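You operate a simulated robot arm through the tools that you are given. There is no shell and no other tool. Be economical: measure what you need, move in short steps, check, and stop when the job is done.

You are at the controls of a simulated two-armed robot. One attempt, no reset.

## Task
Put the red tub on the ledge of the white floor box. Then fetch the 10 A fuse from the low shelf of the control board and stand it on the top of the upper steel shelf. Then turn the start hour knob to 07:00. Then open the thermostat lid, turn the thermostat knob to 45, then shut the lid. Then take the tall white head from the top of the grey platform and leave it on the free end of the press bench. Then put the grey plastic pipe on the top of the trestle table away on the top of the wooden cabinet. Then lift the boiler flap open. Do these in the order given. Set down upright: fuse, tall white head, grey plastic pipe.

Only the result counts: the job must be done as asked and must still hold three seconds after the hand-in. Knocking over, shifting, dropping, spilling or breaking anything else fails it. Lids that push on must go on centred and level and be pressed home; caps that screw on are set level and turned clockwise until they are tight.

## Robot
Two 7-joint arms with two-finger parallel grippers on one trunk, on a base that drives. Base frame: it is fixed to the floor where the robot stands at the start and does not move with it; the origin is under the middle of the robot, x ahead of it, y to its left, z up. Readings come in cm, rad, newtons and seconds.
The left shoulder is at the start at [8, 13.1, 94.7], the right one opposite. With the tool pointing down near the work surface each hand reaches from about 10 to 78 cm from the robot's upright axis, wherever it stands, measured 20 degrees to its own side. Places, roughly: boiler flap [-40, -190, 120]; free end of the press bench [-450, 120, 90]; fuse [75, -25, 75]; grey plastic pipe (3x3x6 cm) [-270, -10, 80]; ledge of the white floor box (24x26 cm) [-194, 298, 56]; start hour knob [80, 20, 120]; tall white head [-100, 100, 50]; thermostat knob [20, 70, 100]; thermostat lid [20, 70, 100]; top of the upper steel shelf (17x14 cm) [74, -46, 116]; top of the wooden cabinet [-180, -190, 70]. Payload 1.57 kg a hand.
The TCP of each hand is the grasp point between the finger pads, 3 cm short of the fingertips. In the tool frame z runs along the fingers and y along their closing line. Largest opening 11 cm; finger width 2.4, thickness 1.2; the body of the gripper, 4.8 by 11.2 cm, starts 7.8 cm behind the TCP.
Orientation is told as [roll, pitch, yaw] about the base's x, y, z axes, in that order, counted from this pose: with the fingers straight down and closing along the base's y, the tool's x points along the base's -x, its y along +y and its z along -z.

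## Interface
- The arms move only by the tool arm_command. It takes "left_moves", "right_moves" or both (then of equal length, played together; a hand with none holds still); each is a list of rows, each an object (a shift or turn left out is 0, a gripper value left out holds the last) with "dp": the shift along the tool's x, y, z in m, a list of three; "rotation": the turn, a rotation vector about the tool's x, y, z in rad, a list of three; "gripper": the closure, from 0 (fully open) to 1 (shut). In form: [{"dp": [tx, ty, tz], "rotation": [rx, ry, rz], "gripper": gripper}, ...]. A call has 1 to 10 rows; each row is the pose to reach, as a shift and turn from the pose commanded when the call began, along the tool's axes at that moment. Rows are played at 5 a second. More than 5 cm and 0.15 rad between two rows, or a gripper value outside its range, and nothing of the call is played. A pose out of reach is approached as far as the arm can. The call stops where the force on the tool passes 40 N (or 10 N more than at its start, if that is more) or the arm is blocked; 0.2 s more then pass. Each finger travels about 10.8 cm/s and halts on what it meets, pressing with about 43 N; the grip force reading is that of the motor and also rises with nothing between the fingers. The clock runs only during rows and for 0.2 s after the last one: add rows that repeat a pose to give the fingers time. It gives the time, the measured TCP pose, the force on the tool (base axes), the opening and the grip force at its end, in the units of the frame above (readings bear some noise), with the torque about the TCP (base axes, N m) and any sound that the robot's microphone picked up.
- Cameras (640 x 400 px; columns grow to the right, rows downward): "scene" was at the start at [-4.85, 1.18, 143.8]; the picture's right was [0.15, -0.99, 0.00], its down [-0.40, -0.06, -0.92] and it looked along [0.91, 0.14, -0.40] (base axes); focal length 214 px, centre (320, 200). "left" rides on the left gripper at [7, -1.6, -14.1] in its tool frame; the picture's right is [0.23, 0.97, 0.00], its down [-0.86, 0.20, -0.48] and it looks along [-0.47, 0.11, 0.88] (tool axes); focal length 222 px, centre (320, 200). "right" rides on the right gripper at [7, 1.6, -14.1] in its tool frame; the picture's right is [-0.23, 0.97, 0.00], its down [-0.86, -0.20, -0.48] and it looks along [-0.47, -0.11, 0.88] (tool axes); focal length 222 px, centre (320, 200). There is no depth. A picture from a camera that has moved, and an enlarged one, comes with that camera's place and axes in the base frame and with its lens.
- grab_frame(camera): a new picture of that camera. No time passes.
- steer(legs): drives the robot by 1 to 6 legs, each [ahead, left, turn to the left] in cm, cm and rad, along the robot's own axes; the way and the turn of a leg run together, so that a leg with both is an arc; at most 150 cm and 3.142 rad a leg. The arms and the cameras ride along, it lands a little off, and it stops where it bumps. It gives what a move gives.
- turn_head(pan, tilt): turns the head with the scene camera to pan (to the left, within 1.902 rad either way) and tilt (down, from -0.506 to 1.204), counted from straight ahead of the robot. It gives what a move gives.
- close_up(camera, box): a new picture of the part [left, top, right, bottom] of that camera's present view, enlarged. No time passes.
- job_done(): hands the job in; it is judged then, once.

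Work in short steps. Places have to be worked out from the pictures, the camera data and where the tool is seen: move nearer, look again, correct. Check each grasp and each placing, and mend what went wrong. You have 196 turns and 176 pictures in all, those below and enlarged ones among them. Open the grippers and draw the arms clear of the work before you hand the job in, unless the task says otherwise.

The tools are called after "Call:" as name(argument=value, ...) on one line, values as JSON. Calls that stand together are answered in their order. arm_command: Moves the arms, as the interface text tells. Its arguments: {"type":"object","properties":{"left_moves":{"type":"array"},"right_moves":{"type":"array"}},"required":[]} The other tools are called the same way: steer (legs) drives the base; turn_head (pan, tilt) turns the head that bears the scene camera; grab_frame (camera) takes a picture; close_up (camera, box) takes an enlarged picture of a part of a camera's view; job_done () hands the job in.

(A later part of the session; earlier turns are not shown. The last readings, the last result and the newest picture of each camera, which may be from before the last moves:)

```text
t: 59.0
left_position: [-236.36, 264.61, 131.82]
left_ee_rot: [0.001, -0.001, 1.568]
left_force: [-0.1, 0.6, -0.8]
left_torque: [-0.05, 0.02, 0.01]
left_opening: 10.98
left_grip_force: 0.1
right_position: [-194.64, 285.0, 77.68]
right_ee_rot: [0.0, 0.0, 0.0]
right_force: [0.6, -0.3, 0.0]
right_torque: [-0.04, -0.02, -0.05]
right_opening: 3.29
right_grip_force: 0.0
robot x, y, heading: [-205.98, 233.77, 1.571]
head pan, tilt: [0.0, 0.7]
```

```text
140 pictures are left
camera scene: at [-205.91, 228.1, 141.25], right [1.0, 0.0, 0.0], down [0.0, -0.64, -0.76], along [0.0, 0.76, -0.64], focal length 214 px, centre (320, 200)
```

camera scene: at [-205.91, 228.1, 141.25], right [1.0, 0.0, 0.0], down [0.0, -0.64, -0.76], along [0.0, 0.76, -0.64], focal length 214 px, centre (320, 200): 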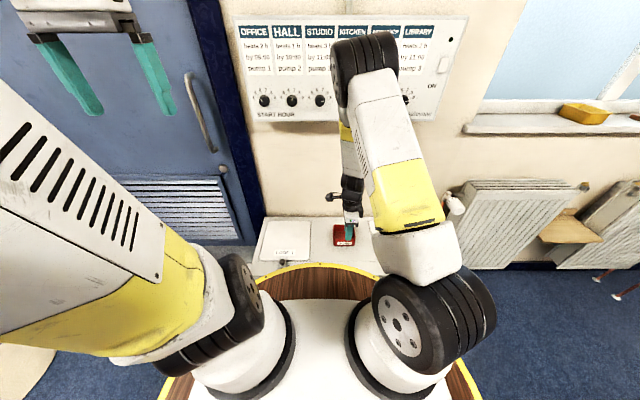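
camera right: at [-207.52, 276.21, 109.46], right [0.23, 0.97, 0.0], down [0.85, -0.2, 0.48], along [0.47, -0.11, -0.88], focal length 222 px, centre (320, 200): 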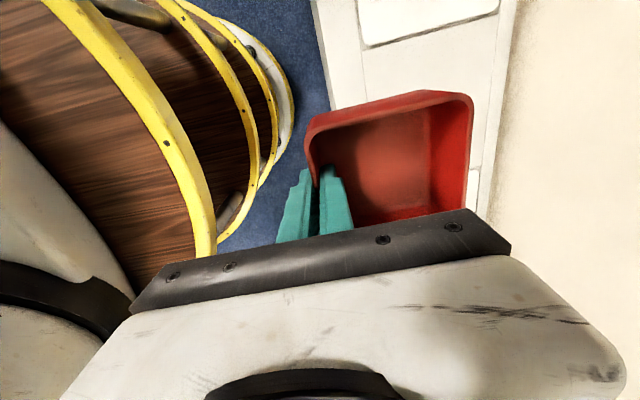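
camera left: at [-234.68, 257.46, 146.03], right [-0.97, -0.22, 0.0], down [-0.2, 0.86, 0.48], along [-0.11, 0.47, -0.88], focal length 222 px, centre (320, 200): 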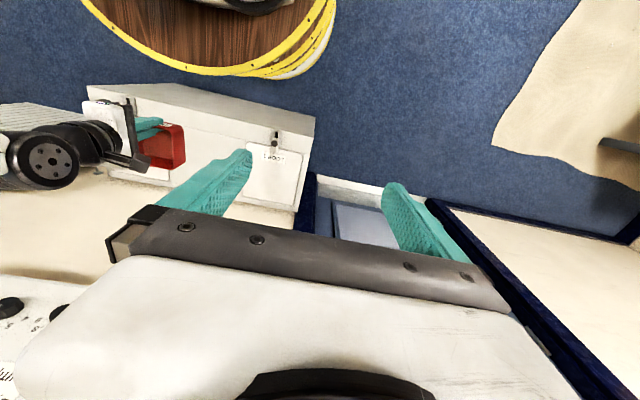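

The tub stands on the ledge. I raise and retract the right hand, then drive back along the same corridor to the control board.

Call:
arm_command(right_moves=[{"dp": [0, -0.02, -0.04]}, {"dp": [0, -0.05, -0.07]}, {"dp": [0, -0.08, -0.1]}, {"dp": [0, -0.11, -0.13]}, {"dp": [0.0, -0.13, -0.17]}, {"dp": [0.0, -0.13, -0.21]}, {"dp": [0, -0.13, -0.25]}, {"dp": [0, -0.13, -0.29]}])

Call:
steer(legs=[[0, -80, 0], [0, -81, 0], [-120, 0, 0], [-113, 0, 0], [0, 0, -1.57]])

Call:
turn_head(pan=0.0, tilt=0.45)

Call:
grab_frame(camera="scene")

```text
t: 60.8
left_position: [-236.39, 264.57, 131.96]
left_ee_rot: [0.0, -0.002, 1.567]
left_force: [-0.4, 0.4, -0.2]
left_torque: [0.0, 0.0, 0.04]
left_opening: 11.03
left_grip_force: 0.1
right_position: [-194.52, 271.94, 106.42]
right_ee_rot: [0.001, -0.001, -0.004]
right_force: [0.2, 0.6, -0.4]
right_torque: [0.0, -0.02, -0.01]
right_opening: 3.27
right_grip_force: 0.2
robot x, y, heading: [-205.78, 234.13, 1.571]
head pan, tilt: [0.0, 0.7]
```

```text
t: 83.8
left_position: [-15.04, 32.2, 131.97]
left_ee_rot: [0.001, -0.001, -0.016]
left_force: [-0.1, -0.3, -0.1]
left_torque: [0.0, -0.03, -0.01]
left_opening: 10.98
left_grip_force: 0.1
right_position: [-7.95, -9.55, 106.18]
right_ee_rot: [-0.001, 0.001, -1.585]
right_force: [-0.4, 0.2, 0.1]
right_torque: [0.0, -0.02, 0.01]
right_opening: 3.3
right_grip_force: 0.1
robot x, y, heading: [-46.21, 2.07, -0.01]
head pan, tilt: [0.0, 0.7]
```

```text
t: 84.5
left_position: [-14.97, 32.36, 131.96]
left_ee_rot: [0.001, 0.0, -0.015]
left_force: [-0.4, 0.4, 0.8]
left_torque: [0.02, 0.0, 0.02]
left_opening: 10.99
left_grip_force: 0.0
right_position: [-8.01, -9.63, 106.42]
right_ee_rot: [0.002, 0.001, -1.586]
right_force: [-0.4, 0.9, 0.2]
right_torque: [0.01, 0.01, 0.04]
right_opening: 3.28
right_grip_force: 0.0
robot x, y, heading: [-45.96, 2.13, -0.013]
head pan, tilt: [0.0, 0.45]
```

```text
139 pictures are left
camera scene: at [-50.87, 2.05, 143.46], right [-0.02, -1.0, 0.0], down [-0.44, 0.01, -0.9], along [0.9, -0.01, -0.44], focal length 214 px, centre (320, 200)
```

scene: 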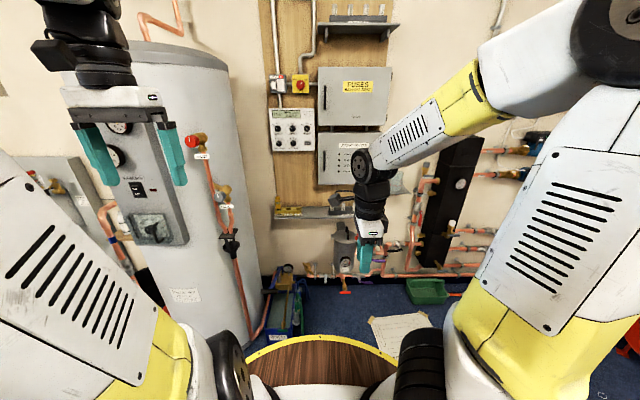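

Back at the board. Drive forward to x≈0 and zoom in on the fuses to read labels.

Call:
steer(legs=[[46, -5, 0.013]])

Call:
turn_head(pan=-0.25, tilt=0.7)

Call:
grab_frame(camera="scene")

```text
t: 87.4
left_position: [31.46, 27.82, 131.98]
left_ee_rot: [0.002, -0.001, 0.007]
left_force: [-0.3, 0.8, -0.3]
left_torque: [-0.05, -0.01, -0.02]
left_opening: 11.01
left_grip_force: 0.0
right_position: [39.26, -13.82, 106.34]
right_ee_rot: [0.001, 0.0, -1.562]
right_force: [0.1, 0.3, -0.5]
right_torque: [0.05, -0.02, 0.01]
right_opening: 3.32
right_grip_force: 0.1
robot x, y, heading: [0.79, -2.82, -0.0]
head pan, tilt: [0.0, 0.45]
```

```text
t: 88.1
left_position: [31.49, 27.93, 132.01]
left_ee_rot: [-0.001, 0.0, 0.008]
left_force: [-0.2, 0.7, 0.3]
left_torque: [-0.03, 0.0, -0.02]
left_opening: 10.99
left_grip_force: 0.0
right_position: [39.36, -13.71, 106.27]
right_ee_rot: [-0.001, 0.002, -1.564]
right_force: [0.4, 0.7, 0.3]
right_torque: [-0.01, 0.04, -0.03]
right_opening: 3.31
right_grip_force: 0.1
robot x, y, heading: [1.04, -2.47, 0.006]
head pan, tilt: [-0.25, 0.7]
```

```text
138 pictures are left
camera scene: at [-4.78, -5.25, 141.26], right [-0.24, -0.97, 0.0], down [-0.62, 0.15, -0.77], along [0.74, -0.18, -0.64], focal length 214 px, centre (320, 200)
```

scene: 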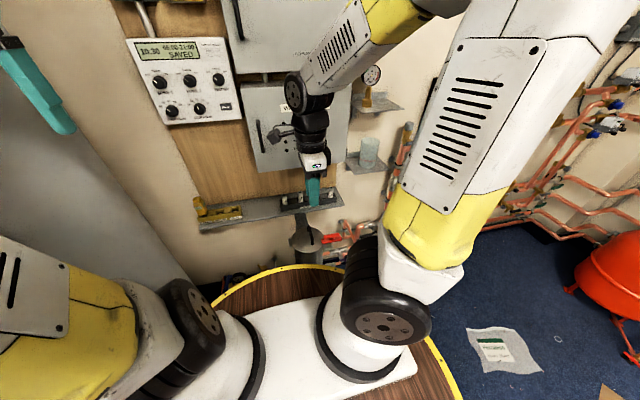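

The arm hides the fuses. I move the right hand 20 cm to the right to clear the line of sight.

Call:
arm_command(right_moves=[{"dp": [-0.05, 0, 0]}, {"dp": [-0.1, 0, 0]}, {"dp": [-0.15, 0, 0]}, {"dp": [-0.2, 0, 0]}])

Call:
close_up(camera="scene", box=[260, 175, 360, 237])

```text
t: 89.1
left_position: [31.43, 27.92, 131.97]
left_ee_rot: [0.0, 0.002, 0.006]
left_force: [0.1, 0.5, -1.3]
left_torque: [-0.02, 0.0, 0.01]
left_opening: 11.0
left_grip_force: 0.0
right_position: [39.56, -33.88, 106.16]
right_ee_rot: [0.0, -0.001, -1.562]
right_force: [0.1, -0.3, 0.8]
right_torque: [-0.03, -0.01, 0.0]
right_opening: 3.29
right_grip_force: 0.0
robot x, y, heading: [0.87, -2.59, 0.01]
head pan, tilt: [-0.25, 0.7]
```

```text
6.40 times, centred on (310, 206) of scene
camera zoom: at [-4.78, -5.23, 141.25], right [-0.24, -0.97, 0.0], down [-0.63, 0.15, -0.76], along [0.74, -0.18, -0.64], focal length 1373 px, centre (384, 162)
```

zoom: 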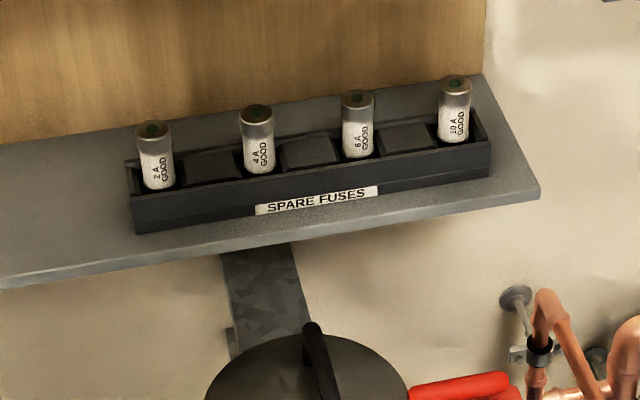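

The rightmost fuse reads 10 A GOOD, near [71.5, -29]. I plan to grip it from the front with a horizontal tool: first undo the yaw.

Call:
arm_command(right_moves=[{"rotation": [0, 0, -0.15], "gripper": 0.5}, {"rotation": [0, 0, -0.3]}, {"rotation": [0, 0, -0.45]}, {"rotation": [0, 0, -0.6]}, {"rotation": [0, 0, -0.75]}, {"rotation": [0, 0, -0.9]}, {"rotation": [0, 0, -1.05]}, {"rotation": [0, 0, -1.2]}, {"rotation": [0, 0, -1.35]}, {"rotation": [0, 0, -1.5]}])

Call:
arm_command(right_moves=[{"rotation": [0, -0.15, 0]}, {"rotation": [0, -0.3, 0]}, {"rotation": [0, -0.45, 0]}, {"rotation": [0, -0.6, 0]}, {"rotation": [0, -0.75, 0]}, {"rotation": [0, -0.9, 0]}, {"rotation": [0, -1.05, 0]}, {"rotation": [0, -1.2, 0]}, {"rotation": [0, -1.35, 0]}, {"rotation": [0, -1.5, 0]}])

Call:
grab_frame(camera="right")

Call:
grab_frame(camera="scene")

```text
t: 91.3
left_position: [31.36, 27.75, 132.09]
left_ee_rot: [0.001, -0.002, 0.006]
left_force: [0.7, 0.2, -1.3]
left_torque: [0.04, 0.0, -0.02]
left_opening: 11.01
left_grip_force: 0.1
right_position: [39.59, -33.75, 106.17]
right_ee_rot: [0.0, 0.001, -0.062]
right_force: [-0.4, -0.7, 0.1]
right_torque: [0.04, 0.03, 0.02]
right_opening: 5.51
right_grip_force: 0.0
robot x, y, heading: [0.94, -3.1, 0.004]
head pan, tilt: [-0.25, 0.7]
```

```text
t: 93.5
left_position: [31.43, 27.98, 132.0]
left_ee_rot: [-0.002, 0.0, 0.006]
left_force: [0.4, 0.8, 0.2]
left_torque: [-0.02, -0.02, -0.01]
left_opening: 11.0
left_grip_force: 0.1
right_position: [43.41, -46.7, 105.0]
right_ee_rot: [-0.035, -1.5, -0.021]
right_force: [-0.5, 0.7, -0.4]
right_torque: [0.01, -0.01, -0.09]
right_opening: 5.5
right_grip_force: 0.1
right hand out of reach, approached as far as the arm can: row 4, 5, 6, 7, 8, 9, 10
robot x, y, heading: [0.86, -2.76, 0.006]
head pan, tilt: [-0.25, 0.7]
```

```text
136 pictures are left
camera right: at [29.01, -44.26, 99.12], right [0.07, 0.97, 0.22], down [-0.43, -0.17, 0.89], along [0.9, -0.16, 0.4], focal length 222 px, centre (320, 200)
```

right: 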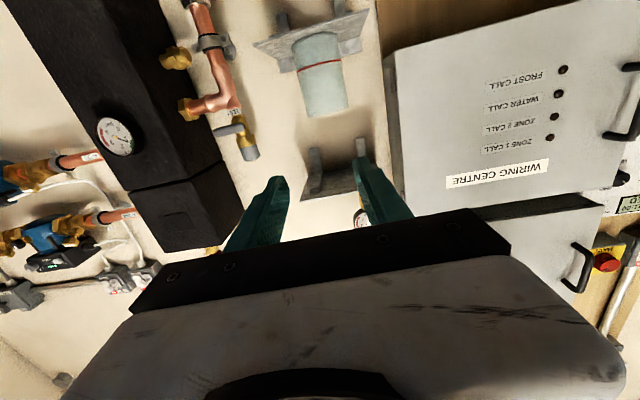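

```text
135 pictures are left
camera scene: at [-4.77, -5.21, 141.25], right [-0.24, -0.97, 0.0], down [-0.63, 0.15, -0.76], along [0.74, -0.18, -0.64], focal length 214 px, centre (320, 200)
```

scene: 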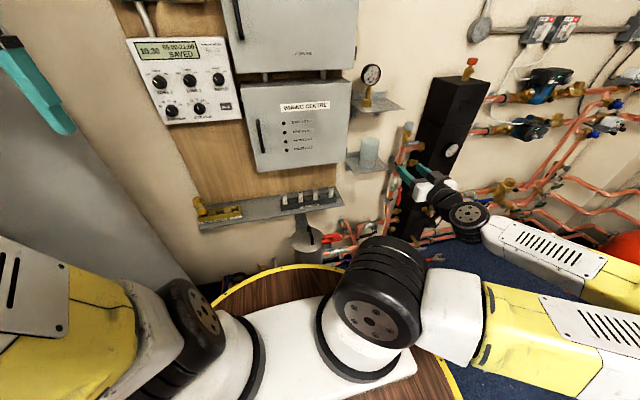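

Too folded at this spot. I extend the hand forward to about x=55, y=-29, correcting the small remaining angles.

Call:
arm_command(right_moves=[{"dp": [0, 0.012, 0.04], "rotation": [-0.03, -0.035, 0]}, {"dp": [0, 0.024, 0.08], "rotation": [-0.06, -0.07, 0]}, {"dp": [0, 0.036, 0.12], "rotation": [-0.06, -0.07, 0]}, {"dp": [0, 0.056, 0.15], "rotation": [-0.06, -0.07, 0]}, {"dp": [0, 0.056, 0.15], "rotation": [-0.06, -0.07, 0]}])

Call:
grab_frame(camera="scene")

Call:
grab_frame(camera="right")

```text
t: 94.7
left_position: [31.34, 27.85, 132.0]
left_ee_rot: [0.0, 0.0, 0.006]
left_force: [-0.5, 0.0, 0.5]
left_torque: [0.0, -0.02, -0.01]
left_opening: 11.0
left_grip_force: 0.0
right_position: [58.92, -41.74, 104.16]
right_ee_rot: [0.92, -1.571, -0.923]
right_force: [-0.4, 0.5, 0.6]
right_torque: [0.01, -0.01, -0.02]
right_opening: 5.49
right_grip_force: 0.2
robot x, y, heading: [0.74, -2.9, 0.006]
head pan, tilt: [-0.25, 0.7]
```

```text
134 pictures are left
camera scene: at [-4.78, -5.26, 141.25], right [-0.24, -0.97, 0.0], down [-0.63, 0.15, -0.76], along [0.74, -0.18, -0.64], focal length 214 px, centre (320, 200)
```

scene: 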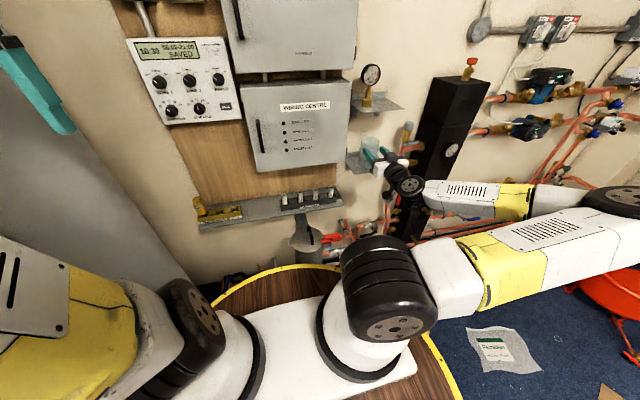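

```text
133 pictures are left
camera right: at [44.8, -40.1, 97.28], right [0.0, 0.97, 0.23], down [-0.48, -0.2, 0.86], along [0.88, -0.11, 0.46], focal length 222 px, centre (320, 200)
```

right: 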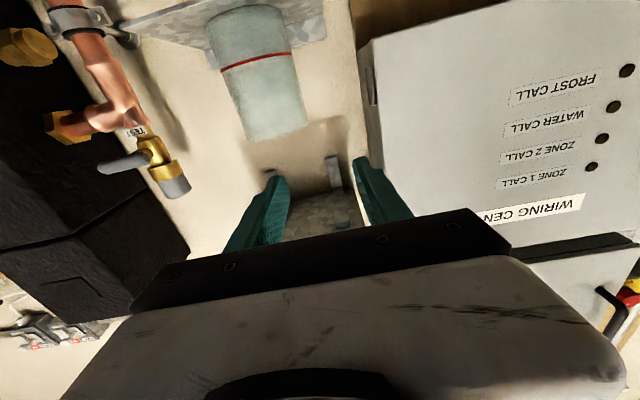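

The hand is horizontal but near the beaker shelf. I back it off, move left to y≈-29 and down to z≈90.

Call:
arm_command(right_moves=[{"dp": [0, 0.02, -0.04]}, {"dp": [0.01, 0.06, -0.05]}, {"dp": [0.05, 0.09, -0.05]}, {"dp": [0.09, 0.11, -0.05]}, {"dp": [0.13, 0.127, -0.04]}, {"dp": [0.15, 0.127, -0.04]}])

Call:
grab_frame(camera="right")

Call:
close_up(camera="scene", box=[240, 150, 400, 250])

```text
t: 96.1
left_position: [31.42, 27.84, 131.94]
left_ee_rot: [0.001, -0.002, 0.007]
left_force: [-0.2, 0.2, 0.6]
left_torque: [-0.01, -0.03, -0.01]
left_opening: 10.99
left_grip_force: 0.1
right_position: [54.98, -28.78, 89.02]
right_ee_rot: [1.046, -1.571, -1.046]
right_force: [-1.2, 0.0, 0.3]
right_torque: [0.0, 0.02, -0.01]
right_opening: 5.48
right_grip_force: 0.1
right hand out of reach, approached as far as the arm can: row 2, 3, 4
robot x, y, heading: [0.87, -3.0, 0.01]
head pan, tilt: [-0.25, 0.7]
```

```text
132 pictures are left
camera right: at [40.79, -27.18, 82.25], right [0.0, 0.97, 0.23], down [-0.48, -0.2, 0.86], along [0.88, -0.11, 0.46], focal length 222 px, centre (320, 200)
```

right: 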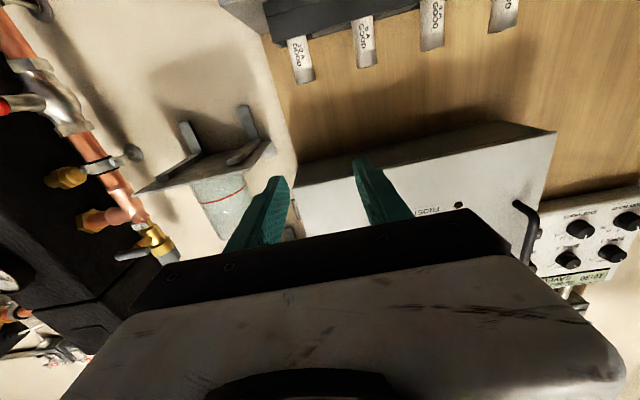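

```text
4.00 times, centred on (320, 200) of scene
camera zoom: at [-4.8, -5.26, 141.25], right [-0.24, -0.97, 0.0], down [-0.63, 0.15, -0.76], along [0.74, -0.18, -0.64], focal length 858 px, centre (320, 200)
```

zoom: 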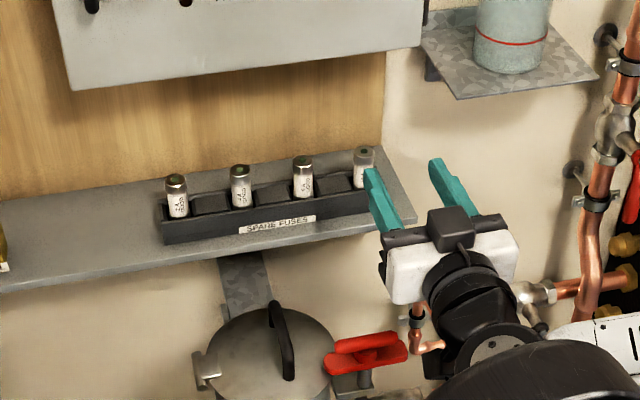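

The fuse top is at ≈[71.5, -29.05, 81.7], rack rim z≈77.8. I lower to z=80 then slide forward with fingers open around it.

Call:
arm_command(right_moves=[{"dp": [0.045, -0.002, 0.0]}, {"dp": [0.09, -0.002, 0.0]}, {"dp": [0.09, -0.002, 0.04]}, {"dp": [0.09, -0.002, 0.08]}])

Call:
grab_frame(camera="right")

Call:
close_up(camera="scene", box=[280, 170, 380, 232])

```text
t: 97.1
left_position: [31.57, 27.8, 132.1]
left_ee_rot: [0.001, 0.0, 0.008]
left_force: [-0.7, 0.2, 0.2]
left_torque: [-0.01, -0.02, -0.01]
left_opening: 10.99
left_grip_force: 0.0
right_position: [63.12, -29.36, 80.61]
right_ee_rot: [0.797, -1.566, -0.8]
right_force: [0.3, -0.4, -0.1]
right_torque: [-0.05, -0.02, -0.03]
right_opening: 5.5
right_grip_force: 0.0
right hand out of reach, approached as far as the arm can: row 2, 3, 4
robot x, y, heading: [0.96, -3.32, 0.004]
head pan, tilt: [-0.25, 0.7]
```

```text
130 pictures are left
camera right: at [48.94, -27.76, 73.75], right [0.0, 0.97, 0.23], down [-0.48, -0.2, 0.86], along [0.88, -0.11, 0.46], focal length 222 px, centre (320, 200)
```

right: 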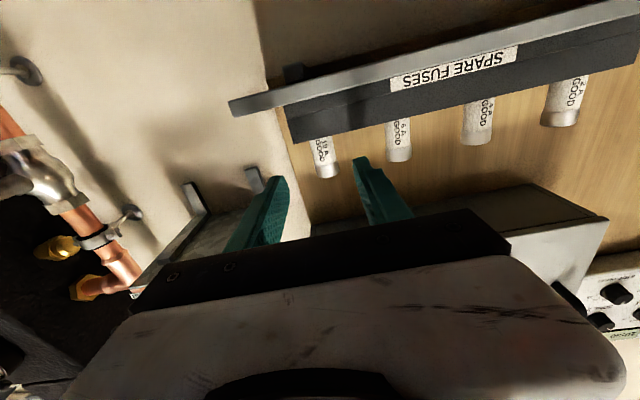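

```text
6.40 times, centred on (330, 201) of scene
camera zoom: at [-4.81, -5.27, 141.25], right [-0.24, -0.97, 0.0], down [-0.63, 0.16, -0.77], along [0.74, -0.18, -0.64], focal length 1373 px, centre (256, 194)
```

zoom: 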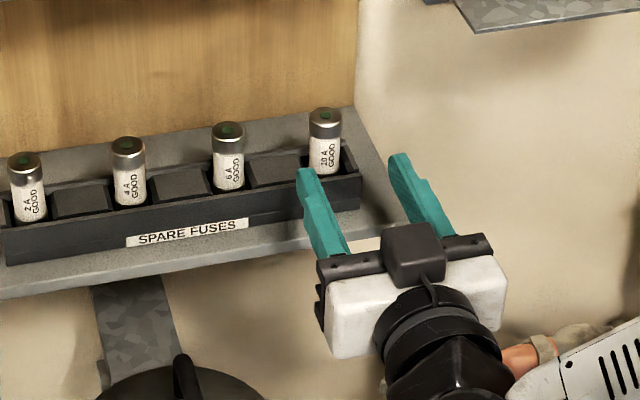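

TCP now [63.1, -29.4, 80.6], lined up with the fuse. Slide forward 8.4 cm.

Call:
arm_command(right_moves=[{"dp": [0, 0.003, 0.03]}, {"dp": [0, 0.003, 0.06]}, {"dp": [0.001, 0.003, 0.084]}])

Call:
close_up(camera="right", box=[200, 60, 440, 210])

Call:
close_up(camera="scene", box=[280, 170, 380, 232])

```text
t: 97.6
left_position: [31.39, 27.85, 132.03]
left_ee_rot: [-0.001, 0.0, 0.006]
left_force: [0.3, -0.2, 1.0]
left_torque: [-0.02, -0.03, 0.02]
left_opening: 10.97
left_grip_force: 0.2
right_position: [65.85, -29.17, 80.41]
right_ee_rot: [0.391, -1.561, -0.391]
right_force: [-14.8, -2.3, 19.4]
right_torque: [0.14, 3.99, 0.57]
right_opening: 5.49
right_grip_force: 0.0
robot x, y, heading: [1.21, -2.87, 0.007]
head pan, tilt: [-0.25, 0.7]
stopped in row 2 (right hand): the force on the tool passed its limit at 93 N (the readings are from after the stop); the commanded pose is now the measured one
```

```text
2.67 times, centred on (320, 135) of right
camera zoom: at [51.64, -27.51, 73.76], right [0.0, 0.97, 0.23], down [-0.47, -0.2, 0.86], along [0.88, -0.11, 0.46], focal length 592 px, centre (320, 373)
```

zoom: 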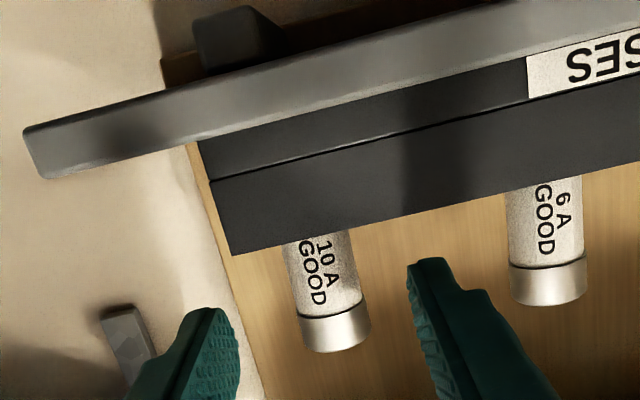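

```text
6.40 times, centred on (330, 201) of scene
camera zoom: at [-4.92, -5.24, 141.25], right [-0.24, -0.97, 0.0], down [-0.62, 0.16, -0.77], along [0.74, -0.18, -0.64], focal length 1373 px, centre (256, 194)
```

zoom: 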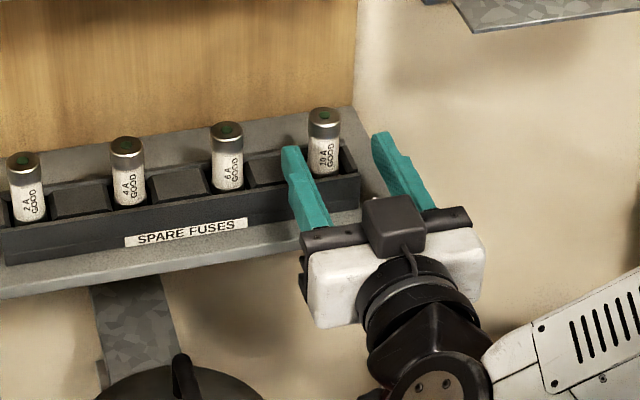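

Something hit about 14 cm behind and 7 cm below the TCP — the camera body against the red lever below the shelf, I reckon (≈[51, -24, 71]). I back off upward and look at it.

Call:
arm_command(right_moves=[{"dp": [-0.01, 0, -0.02]}, {"dp": [-0.03, 0, -0.05]}, {"dp": [-0.07, 0, -0.06]}, {"dp": [-0.11, -0.02, -0.06]}, {"dp": [-0.15, -0.05, -0.06]}])

Call:
close_up(camera="scene", box=[240, 170, 400, 270])

```text
t: 98.8
left_position: [31.52, 27.8, 131.94]
left_ee_rot: [0.0, 0.002, 0.007]
left_force: [0.8, -0.1, 0.6]
left_torque: [-0.01, 0.02, 0.01]
left_opening: 10.99
left_grip_force: 0.0
right_position: [60.12, -34.15, 95.49]
right_ee_rot: [0.254, -1.559, -0.253]
right_force: [1.2, -0.2, -0.1]
right_torque: [0.0, -0.02, 0.01]
right_opening: 5.48
right_grip_force: 0.1
robot x, y, heading: [1.11, -2.79, 0.005]
head pan, tilt: [-0.25, 0.7]
```

```text
4.00 times, centred on (320, 220) of scene
camera zoom: at [-4.76, -5.26, 141.25], right [-0.24, -0.97, 0.0], down [-0.63, 0.16, -0.76], along [0.74, -0.18, -0.64], focal length 858 px, centre (320, 120)
```

zoom: 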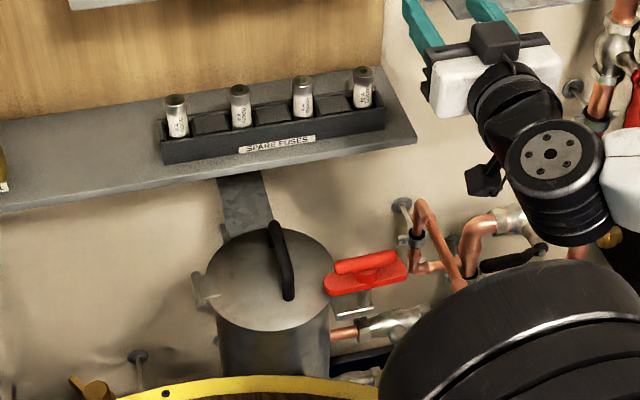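

The lever is unmoved. I'll instead tilt the tool to ~60° from vertical so the camera rides higher, and come to a pre-grasp point behind/above the fuse.

Call:
arm_command(right_moves=[{"dp": [0.02, 0.01, 0], "rotation": [0, 0.13, 0]}, {"dp": [0.04, 0.025, 0.005], "rotation": [0, 0.26, 0]}, {"dp": [0.06, 0.04, 0.01], "rotation": [0, 0.39, 0]}, {"dp": [0.08, 0.051, 0.02], "rotation": [0, 0.51, 0]}, {"dp": [0.093, 0.051, 0.022], "rotation": [0, 0.51, 0]}])

Call:
grab_frame(camera="right")

Call:
close_up(camera="scene", box=[240, 150, 400, 250])

```text
t: 100.0
left_position: [31.43, 27.79, 131.86]
left_ee_rot: [-0.001, 0.001, 0.006]
left_force: [-0.5, 0.6, -0.2]
left_torque: [0.01, 0.01, 0.0]
left_opening: 10.99
left_grip_force: 0.0
right_position: [62.28, -29.06, 86.03]
right_ee_rot: [0.006, -1.05, -0.006]
right_force: [-0.7, 0.6, -0.1]
right_torque: [0.0, 0.03, 0.0]
right_opening: 5.52
right_grip_force: 0.0
robot x, y, heading: [0.99, -2.97, 0.005]
head pan, tilt: [-0.25, 0.7]
```

```text
125 pictures are left
camera right: at [46.55, -27.4, 87.2], right [0.12, 0.97, 0.2], down [0.01, -0.2, 0.98], along [0.99, -0.11, -0.03], focal length 222 px, centre (320, 200)
```

right: 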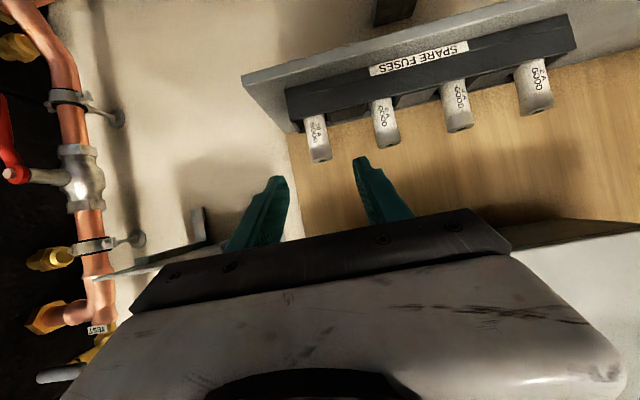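

```text
4.00 times, centred on (320, 200) of scene
camera zoom: at [-4.8, -5.26, 141.25], right [-0.24, -0.97, 0.0], down [-0.63, 0.16, -0.76], along [0.74, -0.18, -0.64], focal length 858 px, centre (320, 200)
```

zoom: 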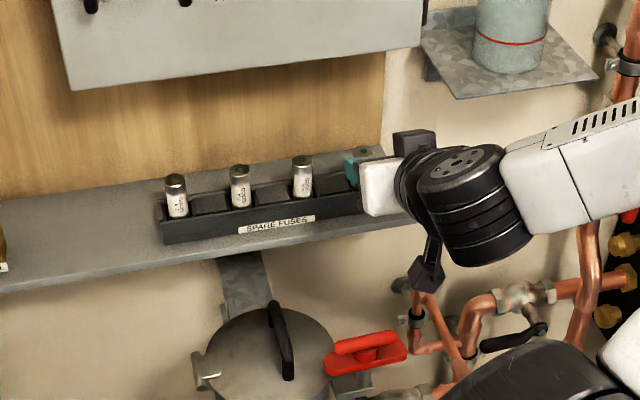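

Everything lines up; slide 10 cm along the tool axis to the fuse.

Call:
arm_command(right_moves=[{"dp": [0, 0, 0.035]}, {"dp": [0.0, 0, 0.07]}, {"dp": [0.001, 0, 0.1]}])

Call:
close_up(camera="right", box=[200, 60, 440, 210])

Call:
close_up(camera="scene", box=[280, 170, 380, 232])

```text
t: 100.8
left_position: [31.46, 27.75, 131.92]
left_ee_rot: [-0.001, 0.002, 0.005]
left_force: [-0.1, 0.0, 0.0]
left_torque: [-0.03, -0.01, -0.02]
left_opening: 11.0
left_grip_force: 0.1
right_position: [70.94, -29.1, 81.04]
right_ee_rot: [0.006, -1.05, -0.006]
right_force: [-0.5, 0.2, 0.1]
right_torque: [0.02, 0.0, -0.01]
right_opening: 5.5
right_grip_force: 0.1
robot x, y, heading: [0.89, -3.17, 0.008]
head pan, tilt: [-0.25, 0.7]
```

```text
2.67 times, centred on (320, 135) of right
camera zoom: at [55.24, -27.5, 82.12], right [0.12, 0.97, 0.2], down [0.01, -0.2, 0.98], along [0.99, -0.11, -0.03], focal length 592 px, centre (320, 373)
```

zoom: 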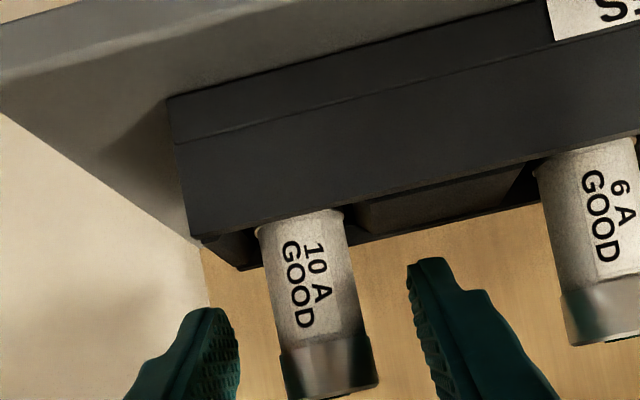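

```text
6.40 times, centred on (330, 201) of scene
camera zoom: at [-4.81, -5.26, 141.25], right [-0.24, -0.97, 0.0], down [-0.62, 0.16, -0.76], along [0.74, -0.18, -0.64], focal length 1373 px, centre (256, 194)
```

zoom: 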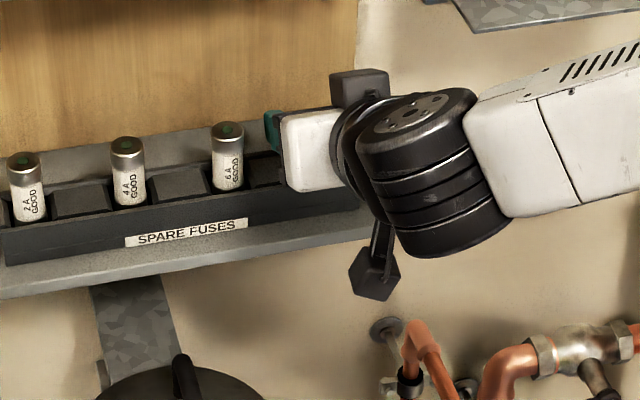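

The fuse is centred between the fingers. Close.

Call:
arm_command(right_moves=[{"gripper": 1}, {"gripper": 1}, {"gripper": 1}, {"gripper": 1}])

Call:
arm_command(right_moves=[{"dp": [-0.0087, 0, -0.005]}, {"dp": [-0.0174, 0, -0.01]}, {"dp": [-0.035, 0, -0.02]}, {"dp": [-0.052, 0, -0.03]}, {"dp": [-0.07, 0, -0.04]}])

Call:
grab_frame(camera="right")

```text
t: 101.8
left_position: [31.51, 27.84, 131.99]
left_ee_rot: [0.001, 0.002, 0.008]
left_force: [0.6, -0.2, -0.2]
left_torque: [0.02, 0.0, 0.04]
left_opening: 10.99
left_grip_force: 0.0
right_position: [70.97, -29.17, 80.98]
right_ee_rot: [0.008, -1.051, -0.008]
right_force: [0.0, -0.2, -0.4]
right_torque: [-0.01, -0.01, -0.01]
right_opening: 2.31
right_grip_force: 35.4
robot x, y, heading: [0.85, -3.1, 0.004]
head pan, tilt: [-0.25, 0.7]
```

```text
t: 103.0
left_position: [31.52, 27.87, 131.85]
left_ee_rot: [0.001, 0.002, 0.005]
left_force: [0.0, -0.2, 0.2]
left_torque: [-0.03, -0.02, -0.03]
left_opening: 11.0
left_grip_force: 0.1
right_position: [70.94, -29.11, 89.01]
right_ee_rot: [0.004, -1.049, -0.007]
right_force: [-0.1, 0.1, -0.5]
right_torque: [0.02, 0.0, 0.01]
right_opening: 2.33
right_grip_force: 35.5
robot x, y, heading: [0.98, -2.86, 0.002]
head pan, tilt: [-0.25, 0.7]
```

```text
121 pictures are left
camera right: at [55.18, -27.47, 90.22], right [0.11, 0.97, 0.2], down [0.01, -0.2, 0.98], along [0.99, -0.11, -0.03], focal length 222 px, centre (320, 200)
```

right: 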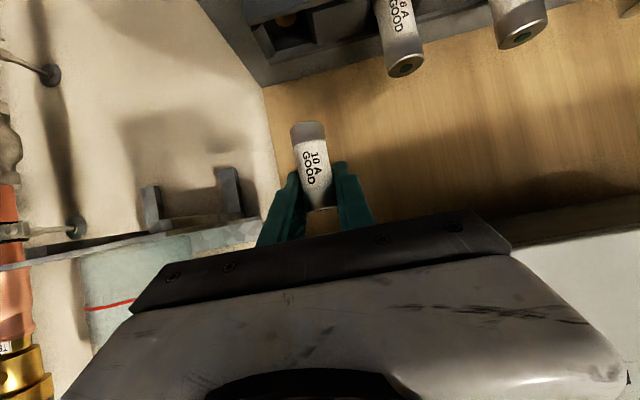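

The fuse is held (opening 2.3 cm), its foot ≈4.6 cm below the TCP. I back out and rise to about [52, -32, 118], then view the upper shelf.

Call:
arm_command(right_moves=[{"dp": [0.02, 0, -0.035]}, {"dp": [0.04, 0, -0.07]}, {"dp": [0.06, 0, -0.104]}, {"dp": [0.06, 0, -0.14]}, {"dp": [0.02, 0, -0.165]}, {"dp": [-0.02, 0, -0.19]}, {"dp": [-0.06, 0, -0.21]}, {"dp": [-0.1, 0, -0.235]}, {"dp": [-0.14, 0, -0.26]}, {"dp": [-0.163, 0, -0.278]}])

Call:
grab_frame(camera="scene")

Call:
grab_frame(camera="right")

```text
t: 105.2
left_position: [31.47, 27.65, 131.95]
left_ee_rot: [-0.001, 0.002, 0.007]
left_force: [0.2, 0.1, 0.7]
left_torque: [0.01, 0.02, 0.03]
left_opening: 11.0
left_grip_force: 0.1
right_position: [55.06, -28.91, 116.97]
right_ee_rot: [0.007, -1.048, -0.007]
right_force: [-0.1, -1.1, 0.0]
right_torque: [0.0, 0.03, 0.03]
right_opening: 2.32
right_grip_force: 35.7
right hand out of reach, approached as far as the arm can: row 4, 5, 6
robot x, y, heading: [0.77, -2.87, 0.007]
head pan, tilt: [-0.25, 0.7]
```

```text
120 pictures are left
camera scene: at [-4.79, -5.3, 141.25], right [-0.24, -0.97, 0.0], down [-0.63, 0.16, -0.76], along [0.74, -0.18, -0.64], focal length 214 px, centre (320, 200)
```

scene: 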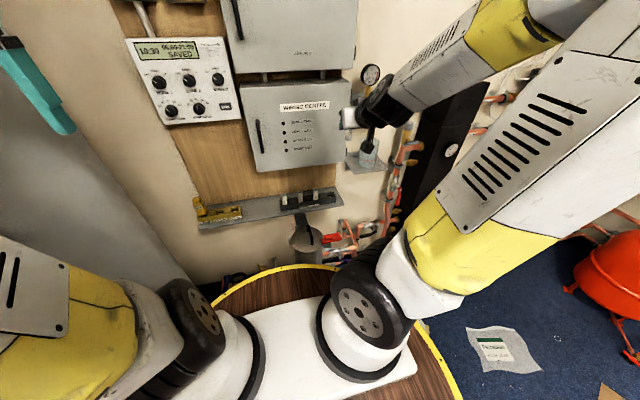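

```text
119 pictures are left
camera right: at [39.29, -27.41, 118.1], right [0.11, 0.97, 0.2], down [0.01, -0.2, 0.98], along [0.99, -0.11, -0.03], focal length 222 px, centre (320, 200)
```

right: 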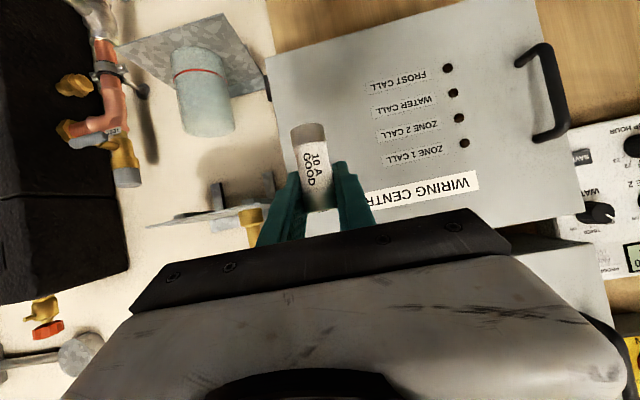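

The shelf (z≈116) carries the brass gauge at about y=-43. I raise the hand to look down on the shelf with the hand camera.

Call:
arm_command(right_moves=[{"dp": [-0.026, -0.025, -0.015]}, {"dp": [-0.052, -0.05, -0.03]}, {"dp": [-0.078, -0.075, -0.045]}, {"dp": [-0.104, -0.1, -0.06]}, {"dp": [-0.13, -0.125, -0.075]}, {"dp": [-0.156, -0.15, -0.09]}])

Call:
grab_frame(camera="right")

Call:
grab_frame(camera="scene")

```text
t: 106.6
left_position: [31.35, 27.83, 131.98]
left_ee_rot: [0.001, 0.002, 0.002]
left_force: [0.7, -0.4, -1.1]
left_torque: [-0.03, 0.03, -0.01]
left_opening: 11.02
left_grip_force: 0.1
right_position: [54.96, -44.07, 134.95]
right_ee_rot: [0.006, -1.05, -0.007]
right_force: [-0.7, -1.1, 0.6]
right_torque: [-0.01, 0.01, 0.03]
right_opening: 2.3
right_grip_force: 35.7
robot x, y, heading: [0.85, -2.56, 0.005]
head pan, tilt: [-0.25, 0.7]
```

```text
118 pictures are left
camera right: at [39.28, -42.45, 136.12], right [0.11, 0.97, 0.2], down [0.01, -0.2, 0.98], along [0.99, -0.11, -0.03], focal length 222 px, centre (320, 200)
```

right: 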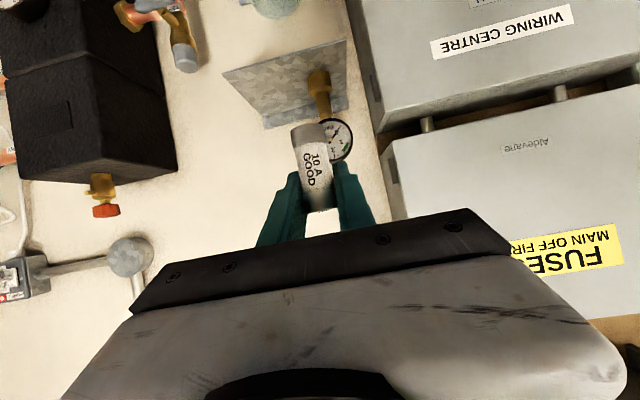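

```text
117 pictures are left
camera scene: at [-4.79, -5.25, 141.25], right [-0.24, -0.97, 0.0], down [-0.63, 0.16, -0.76], along [0.74, -0.18, -0.64], focal length 214 px, centre (320, 200)
```

scene: 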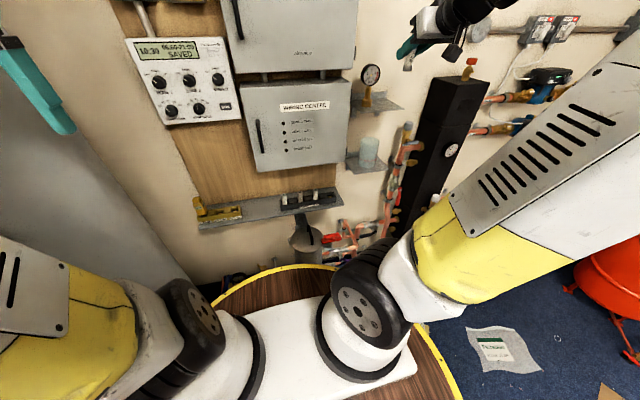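

I measure the shelf: x≈67–80, y≈-38.5 to -55, gauge at ≈[72, -42.6]. Free spot: ≈[71.5, -50.5]. It's a far reach, so I shift the hand left and then the base right 18 cm.

Call:
arm_command(right_moves=[{"dp": [0, 0.05, 0]}, {"dp": [0, 0.1, 0]}, {"dp": [0, 0.15, 0]}])

Call:
steer(legs=[[0, -18, 0]])

Call:
turn_head(pan=-0.4, tilt=0.4)

Call:
grab_frame(camera="scene")

Call:
grab_frame(camera="right")

```text
t: 107.4
left_position: [31.44, 27.81, 131.94]
left_ee_rot: [-0.001, 0.002, 0.006]
left_force: [0.0, 0.0, 0.3]
left_torque: [0.05, 0.03, 0.02]
left_opening: 10.98
left_grip_force: 0.0
right_position: [54.79, -28.98, 135.11]
right_ee_rot: [0.006, -1.05, -0.009]
right_force: [0.4, -1.4, -0.5]
right_torque: [0.02, -0.01, 0.01]
right_opening: 2.31
right_grip_force: 35.5
robot x, y, heading: [0.7, -2.75, 0.004]
head pan, tilt: [-0.25, 0.7]
```

```text
t: 108.9
left_position: [31.49, 9.98, 132.01]
left_ee_rot: [0.0, 0.001, 0.005]
left_force: [-0.9, -0.2, -0.2]
left_torque: [-0.04, 0.01, 0.0]
left_opening: 11.03
left_grip_force: 0.1
right_position: [54.83, -46.91, 134.89]
right_ee_rot: [0.006, -1.051, -0.007]
right_force: [0.7, -0.3, -1.4]
right_torque: [-0.04, 0.02, 0.0]
right_opening: 2.3
right_grip_force: 35.1
robot x, y, heading: [1.14, -21.05, 0.008]
head pan, tilt: [-0.25, 0.7]
```

```text
t: 109.7
left_position: [31.65, 9.96, 131.88]
left_ee_rot: [-0.001, 0.001, 0.005]
left_force: [-0.2, -0.2, -0.7]
left_torque: [0.01, 0.0, 0.0]
left_opening: 10.99
left_grip_force: 0.1
right_position: [54.87, -46.91, 135.02]
right_ee_rot: [0.005, -1.048, -0.008]
right_force: [0.5, -0.1, -0.8]
right_torque: [-0.02, 0.02, -0.03]
right_opening: 2.32
right_grip_force: 35.6
robot x, y, heading: [1.22, -20.84, 0.007]
head pan, tilt: [-0.4, 0.4]
```

```text
116 pictures are left
camera scene: at [-4.38, -24.59, 143.93], right [-0.38, -0.92, 0.0], down [-0.36, 0.15, -0.92], along [0.85, -0.35, -0.39], focal length 214 px, centre (320, 200)
```

scene: 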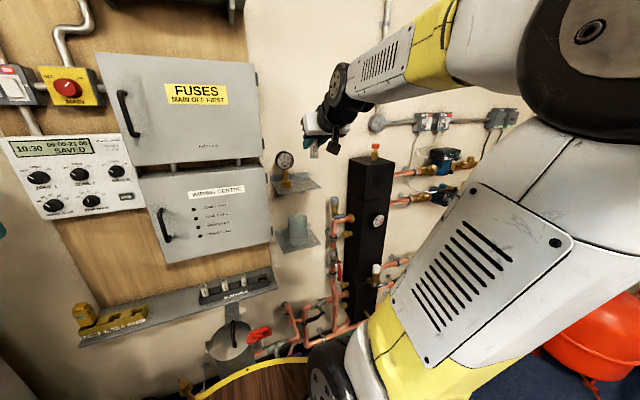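

```text
115 pictures are left
camera right: at [39.08, -45.27, 136.22], right [0.12, 0.97, 0.2], down [0.01, -0.2, 0.98], along [0.99, -0.11, -0.03], focal length 222 px, centre (320, 200)
```

right: 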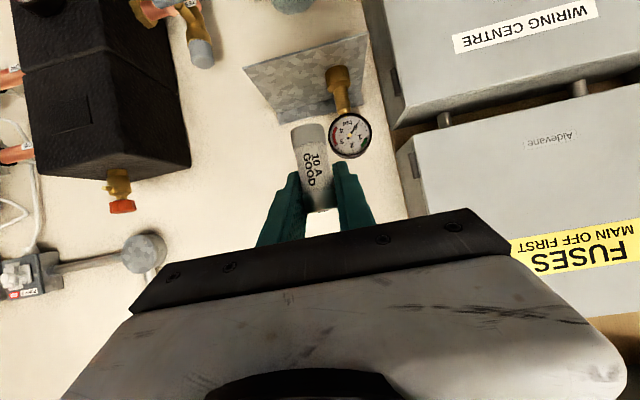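

Shelf top is about z≈117. I bring the fuse over the free right half, to [71.5, -50.3, 127].

Call:
arm_command(right_moves=[{"dp": [-0.003, -0.034, 0.035]}, {"dp": [-0.006, -0.034, 0.07]}, {"dp": [-0.009, -0.034, 0.105]}, {"dp": [-0.012, -0.034, 0.14]}, {"dp": [-0.013, -0.034, 0.184]}])

Call:
close_up(camera="right", box=[160, 20, 480, 220])

Call:
close_up(camera="scene", box=[250, 130, 370, 205])

```text
t: 110.9
left_position: [31.58, 9.99, 131.96]
left_ee_rot: [0.001, 0.0, 0.005]
left_force: [-0.7, 0.5, -0.3]
left_torque: [0.02, -0.08, 0.02]
left_opening: 11.03
left_grip_force: 0.0
right_position: [71.41, -50.26, 126.98]
right_ee_rot: [0.005, -1.053, -0.008]
right_force: [-1.3, 0.0, 0.2]
right_torque: [0.01, 0.02, -0.02]
right_opening: 2.31
right_grip_force: 36.0
robot x, y, heading: [1.13, -20.77, 0.004]
head pan, tilt: [-0.4, 0.4]
```

```text
2.00 times, centred on (320, 120) of right
camera zoom: at [55.6, -48.6, 128.09], right [0.12, 0.97, 0.2], down [0.01, -0.2, 0.98], along [0.99, -0.11, -0.03], focal length 444 px, centre (320, 360)
```

zoom: 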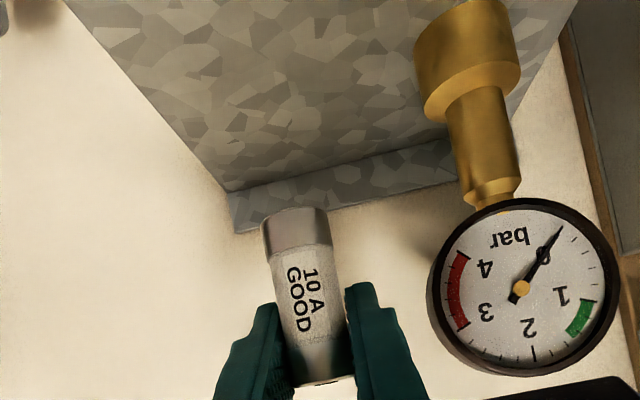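

```text
5.33 times, centred on (310, 168) of scene
camera zoom: at [-4.44, -24.6, 143.93], right [-0.38, -0.92, 0.0], down [-0.36, 0.15, -0.92], along [0.85, -0.35, -0.39], focal length 1144 px, centre (373, 373)
```

zoom: 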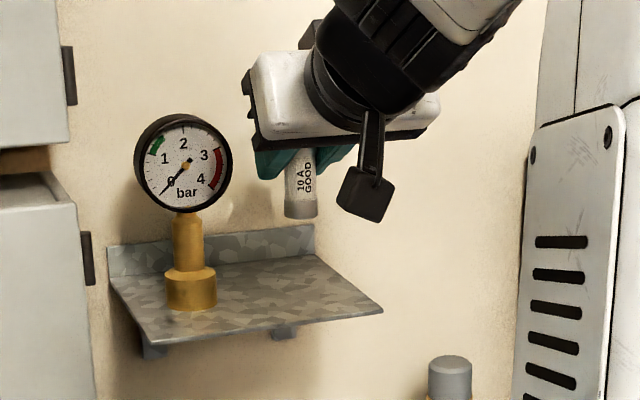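

Clear of the gauge and over the shelf. Lower 4 cm vertically.

Call:
arm_command(right_moves=[{"dp": [0.0173, 0, 0.01]}, {"dp": [0.03, 0, 0.0173]}, {"dp": [0.0364, 0, 0.0209]}])

Call:
close_up(camera="scene", box=[250, 130, 370, 205])

```text
t: 111.7
left_position: [31.56, 9.99, 131.96]
left_ee_rot: [-0.001, 0.002, 0.005]
left_force: [-0.5, 0.9, 0.4]
left_torque: [-0.02, -0.01, 0.01]
left_opening: 10.98
left_grip_force: 0.1
right_position: [71.4, -50.29, 122.84]
right_ee_rot: [0.006, -1.051, -0.007]
right_force: [-0.1, -1.2, -1.0]
right_torque: [0.01, 0.0, -0.02]
right_opening: 2.31
right_grip_force: 35.5
robot x, y, heading: [0.72, -20.88, 0.001]
head pan, tilt: [-0.4, 0.4]
```

```text
5.33 times, centred on (310, 168) of scene
camera zoom: at [-4.38, -24.59, 143.94], right [-0.38, -0.92, 0.0], down [-0.36, 0.15, -0.92], along [0.85, -0.35, -0.39], focal length 1144 px, centre (373, 373)
```

zoom: 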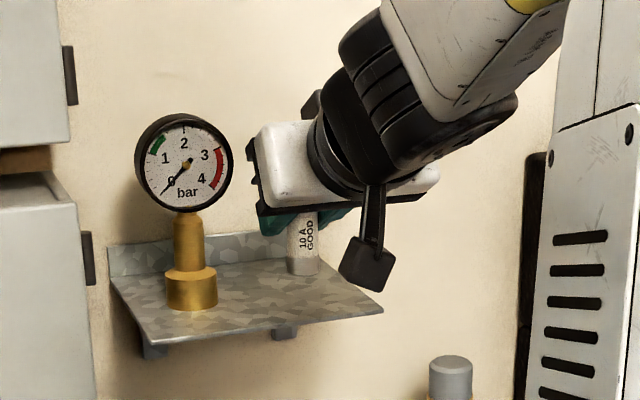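

About 1 cm to go. Lower in small steps watching the force.

Call:
arm_command(right_moves=[{"dp": [0.0026, 0, 0.0015]}, {"dp": [0.0043, 0, 0.0025]}, {"dp": [0.006, 0, 0.0035]}])

```text
t: 112.5
left_position: [31.64, 9.95, 131.91]
left_ee_rot: [-0.001, 0.001, 0.005]
left_force: [-0.7, -0.3, 0.5]
left_torque: [0.02, -0.02, 0.0]
left_opening: 11.0
left_grip_force: 0.0
right_position: [71.42, -50.19, 122.07]
right_ee_rot: [0.005, -1.051, -0.008]
right_force: [0.1, 0.2, -0.3]
right_torque: [0.01, 0.01, 0.07]
right_opening: 2.34
right_grip_force: 35.5
robot x, y, heading: [0.88, -20.68, 0.004]
head pan, tilt: [-0.4, 0.4]
```

Call:
arm_command(right_moves=[{"dp": [0.0017, 0, 0.001]}, {"dp": [0.0035, 0, 0.002]}, {"dp": [0.0052, 0, 0.003]}])

Call:
close_up(camera="scene", box=[250, 130, 370, 205])

```text
t: 113.3
left_position: [31.61, 9.96, 131.85]
left_ee_rot: [0.001, 0.002, 0.004]
left_force: [-0.1, 1.1, -0.9]
left_torque: [-0.04, 0.01, -0.02]
left_opening: 11.0
left_grip_force: 0.1
right_position: [71.4, -50.21, 121.38]
right_ee_rot: [0.005, -1.05, -0.008]
right_force: [0.1, 0.2, -0.8]
right_torque: [-0.03, -0.05, 0.0]
right_opening: 2.3
right_grip_force: 35.6
robot x, y, heading: [1.08, -20.91, 0.004]
head pan, tilt: [-0.4, 0.4]
```

```text
5.33 times, centred on (310, 168) of scene
camera zoom: at [-4.38, -24.59, 143.94], right [-0.38, -0.92, 0.0], down [-0.36, 0.15, -0.92], along [0.85, -0.35, -0.39], focal length 1144 px, centre (373, 373)
```

zoom: 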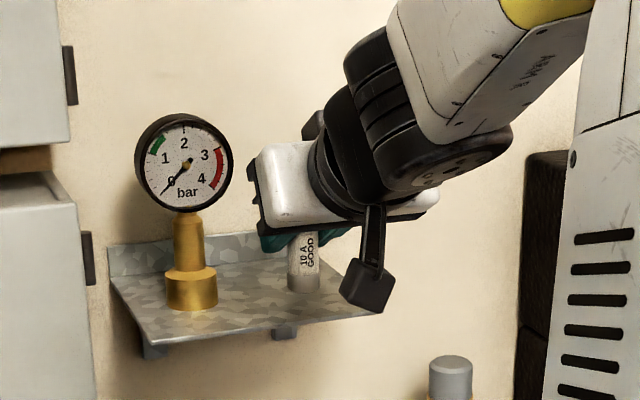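

Still no contact. Continue down 0.6 cm.

Call:
arm_command(right_moves=[{"dp": [0.0017, 0, 0.001]}, {"dp": [0.0035, 0, 0.002]}, {"dp": [0.0052, 0, 0.003]}])

Call:
close_up(camera="right", box=[160, 20, 480, 220])

```text
t: 114.1
left_position: [31.46, 9.96, 131.97]
left_ee_rot: [0.0, 0.001, 0.004]
left_force: [-0.3, 0.5, -0.9]
left_torque: [-0.02, 0.02, -0.02]
left_opening: 11.0
left_grip_force: 0.0
right_position: [71.35, -50.32, 120.9]
right_ee_rot: [0.008, -1.049, -0.01]
right_force: [-0.2, -0.2, -0.7]
right_torque: [-0.02, 0.03, -0.01]
right_opening: 2.3
right_grip_force: 35.7
robot x, y, heading: [0.85, -20.94, 0.003]
head pan, tilt: [-0.4, 0.4]
```

```text
2.00 times, centred on (320, 120) of right
camera zoom: at [55.7, -48.71, 122.04], right [0.12, 0.97, 0.2], down [0.01, -0.2, 0.98], along [0.99, -0.11, -0.03], focal length 444 px, centre (320, 360)
```

zoom: 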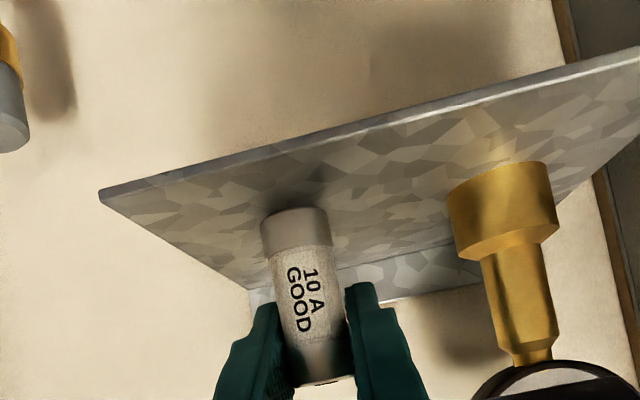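

Shelf top ≈116.4; nearly touching. Continue down.

Call:
arm_command(right_moves=[{"dp": [0.0013, 0, 0.00075]}, {"dp": [0.0026, 0, 0.0015]}, {"dp": [0.0035, 0, 0.002]}])

```text
t: 114.9
left_position: [31.5, 9.98, 131.92]
left_ee_rot: [0.001, 0.003, 0.004]
left_force: [-0.1, -0.8, 0.0]
left_torque: [0.0, -0.03, -0.01]
left_opening: 11.02
left_grip_force: 0.0
right_position: [71.3, -50.28, 120.59]
right_ee_rot: [0.005, -1.049, -0.008]
right_force: [1.8, 0.0, 1.5]
right_torque: [-0.04, 0.01, 0.01]
right_opening: 2.31
right_grip_force: 35.9
robot x, y, heading: [0.94, -21.14, 0.004]
head pan, tilt: [-0.4, 0.4]
```

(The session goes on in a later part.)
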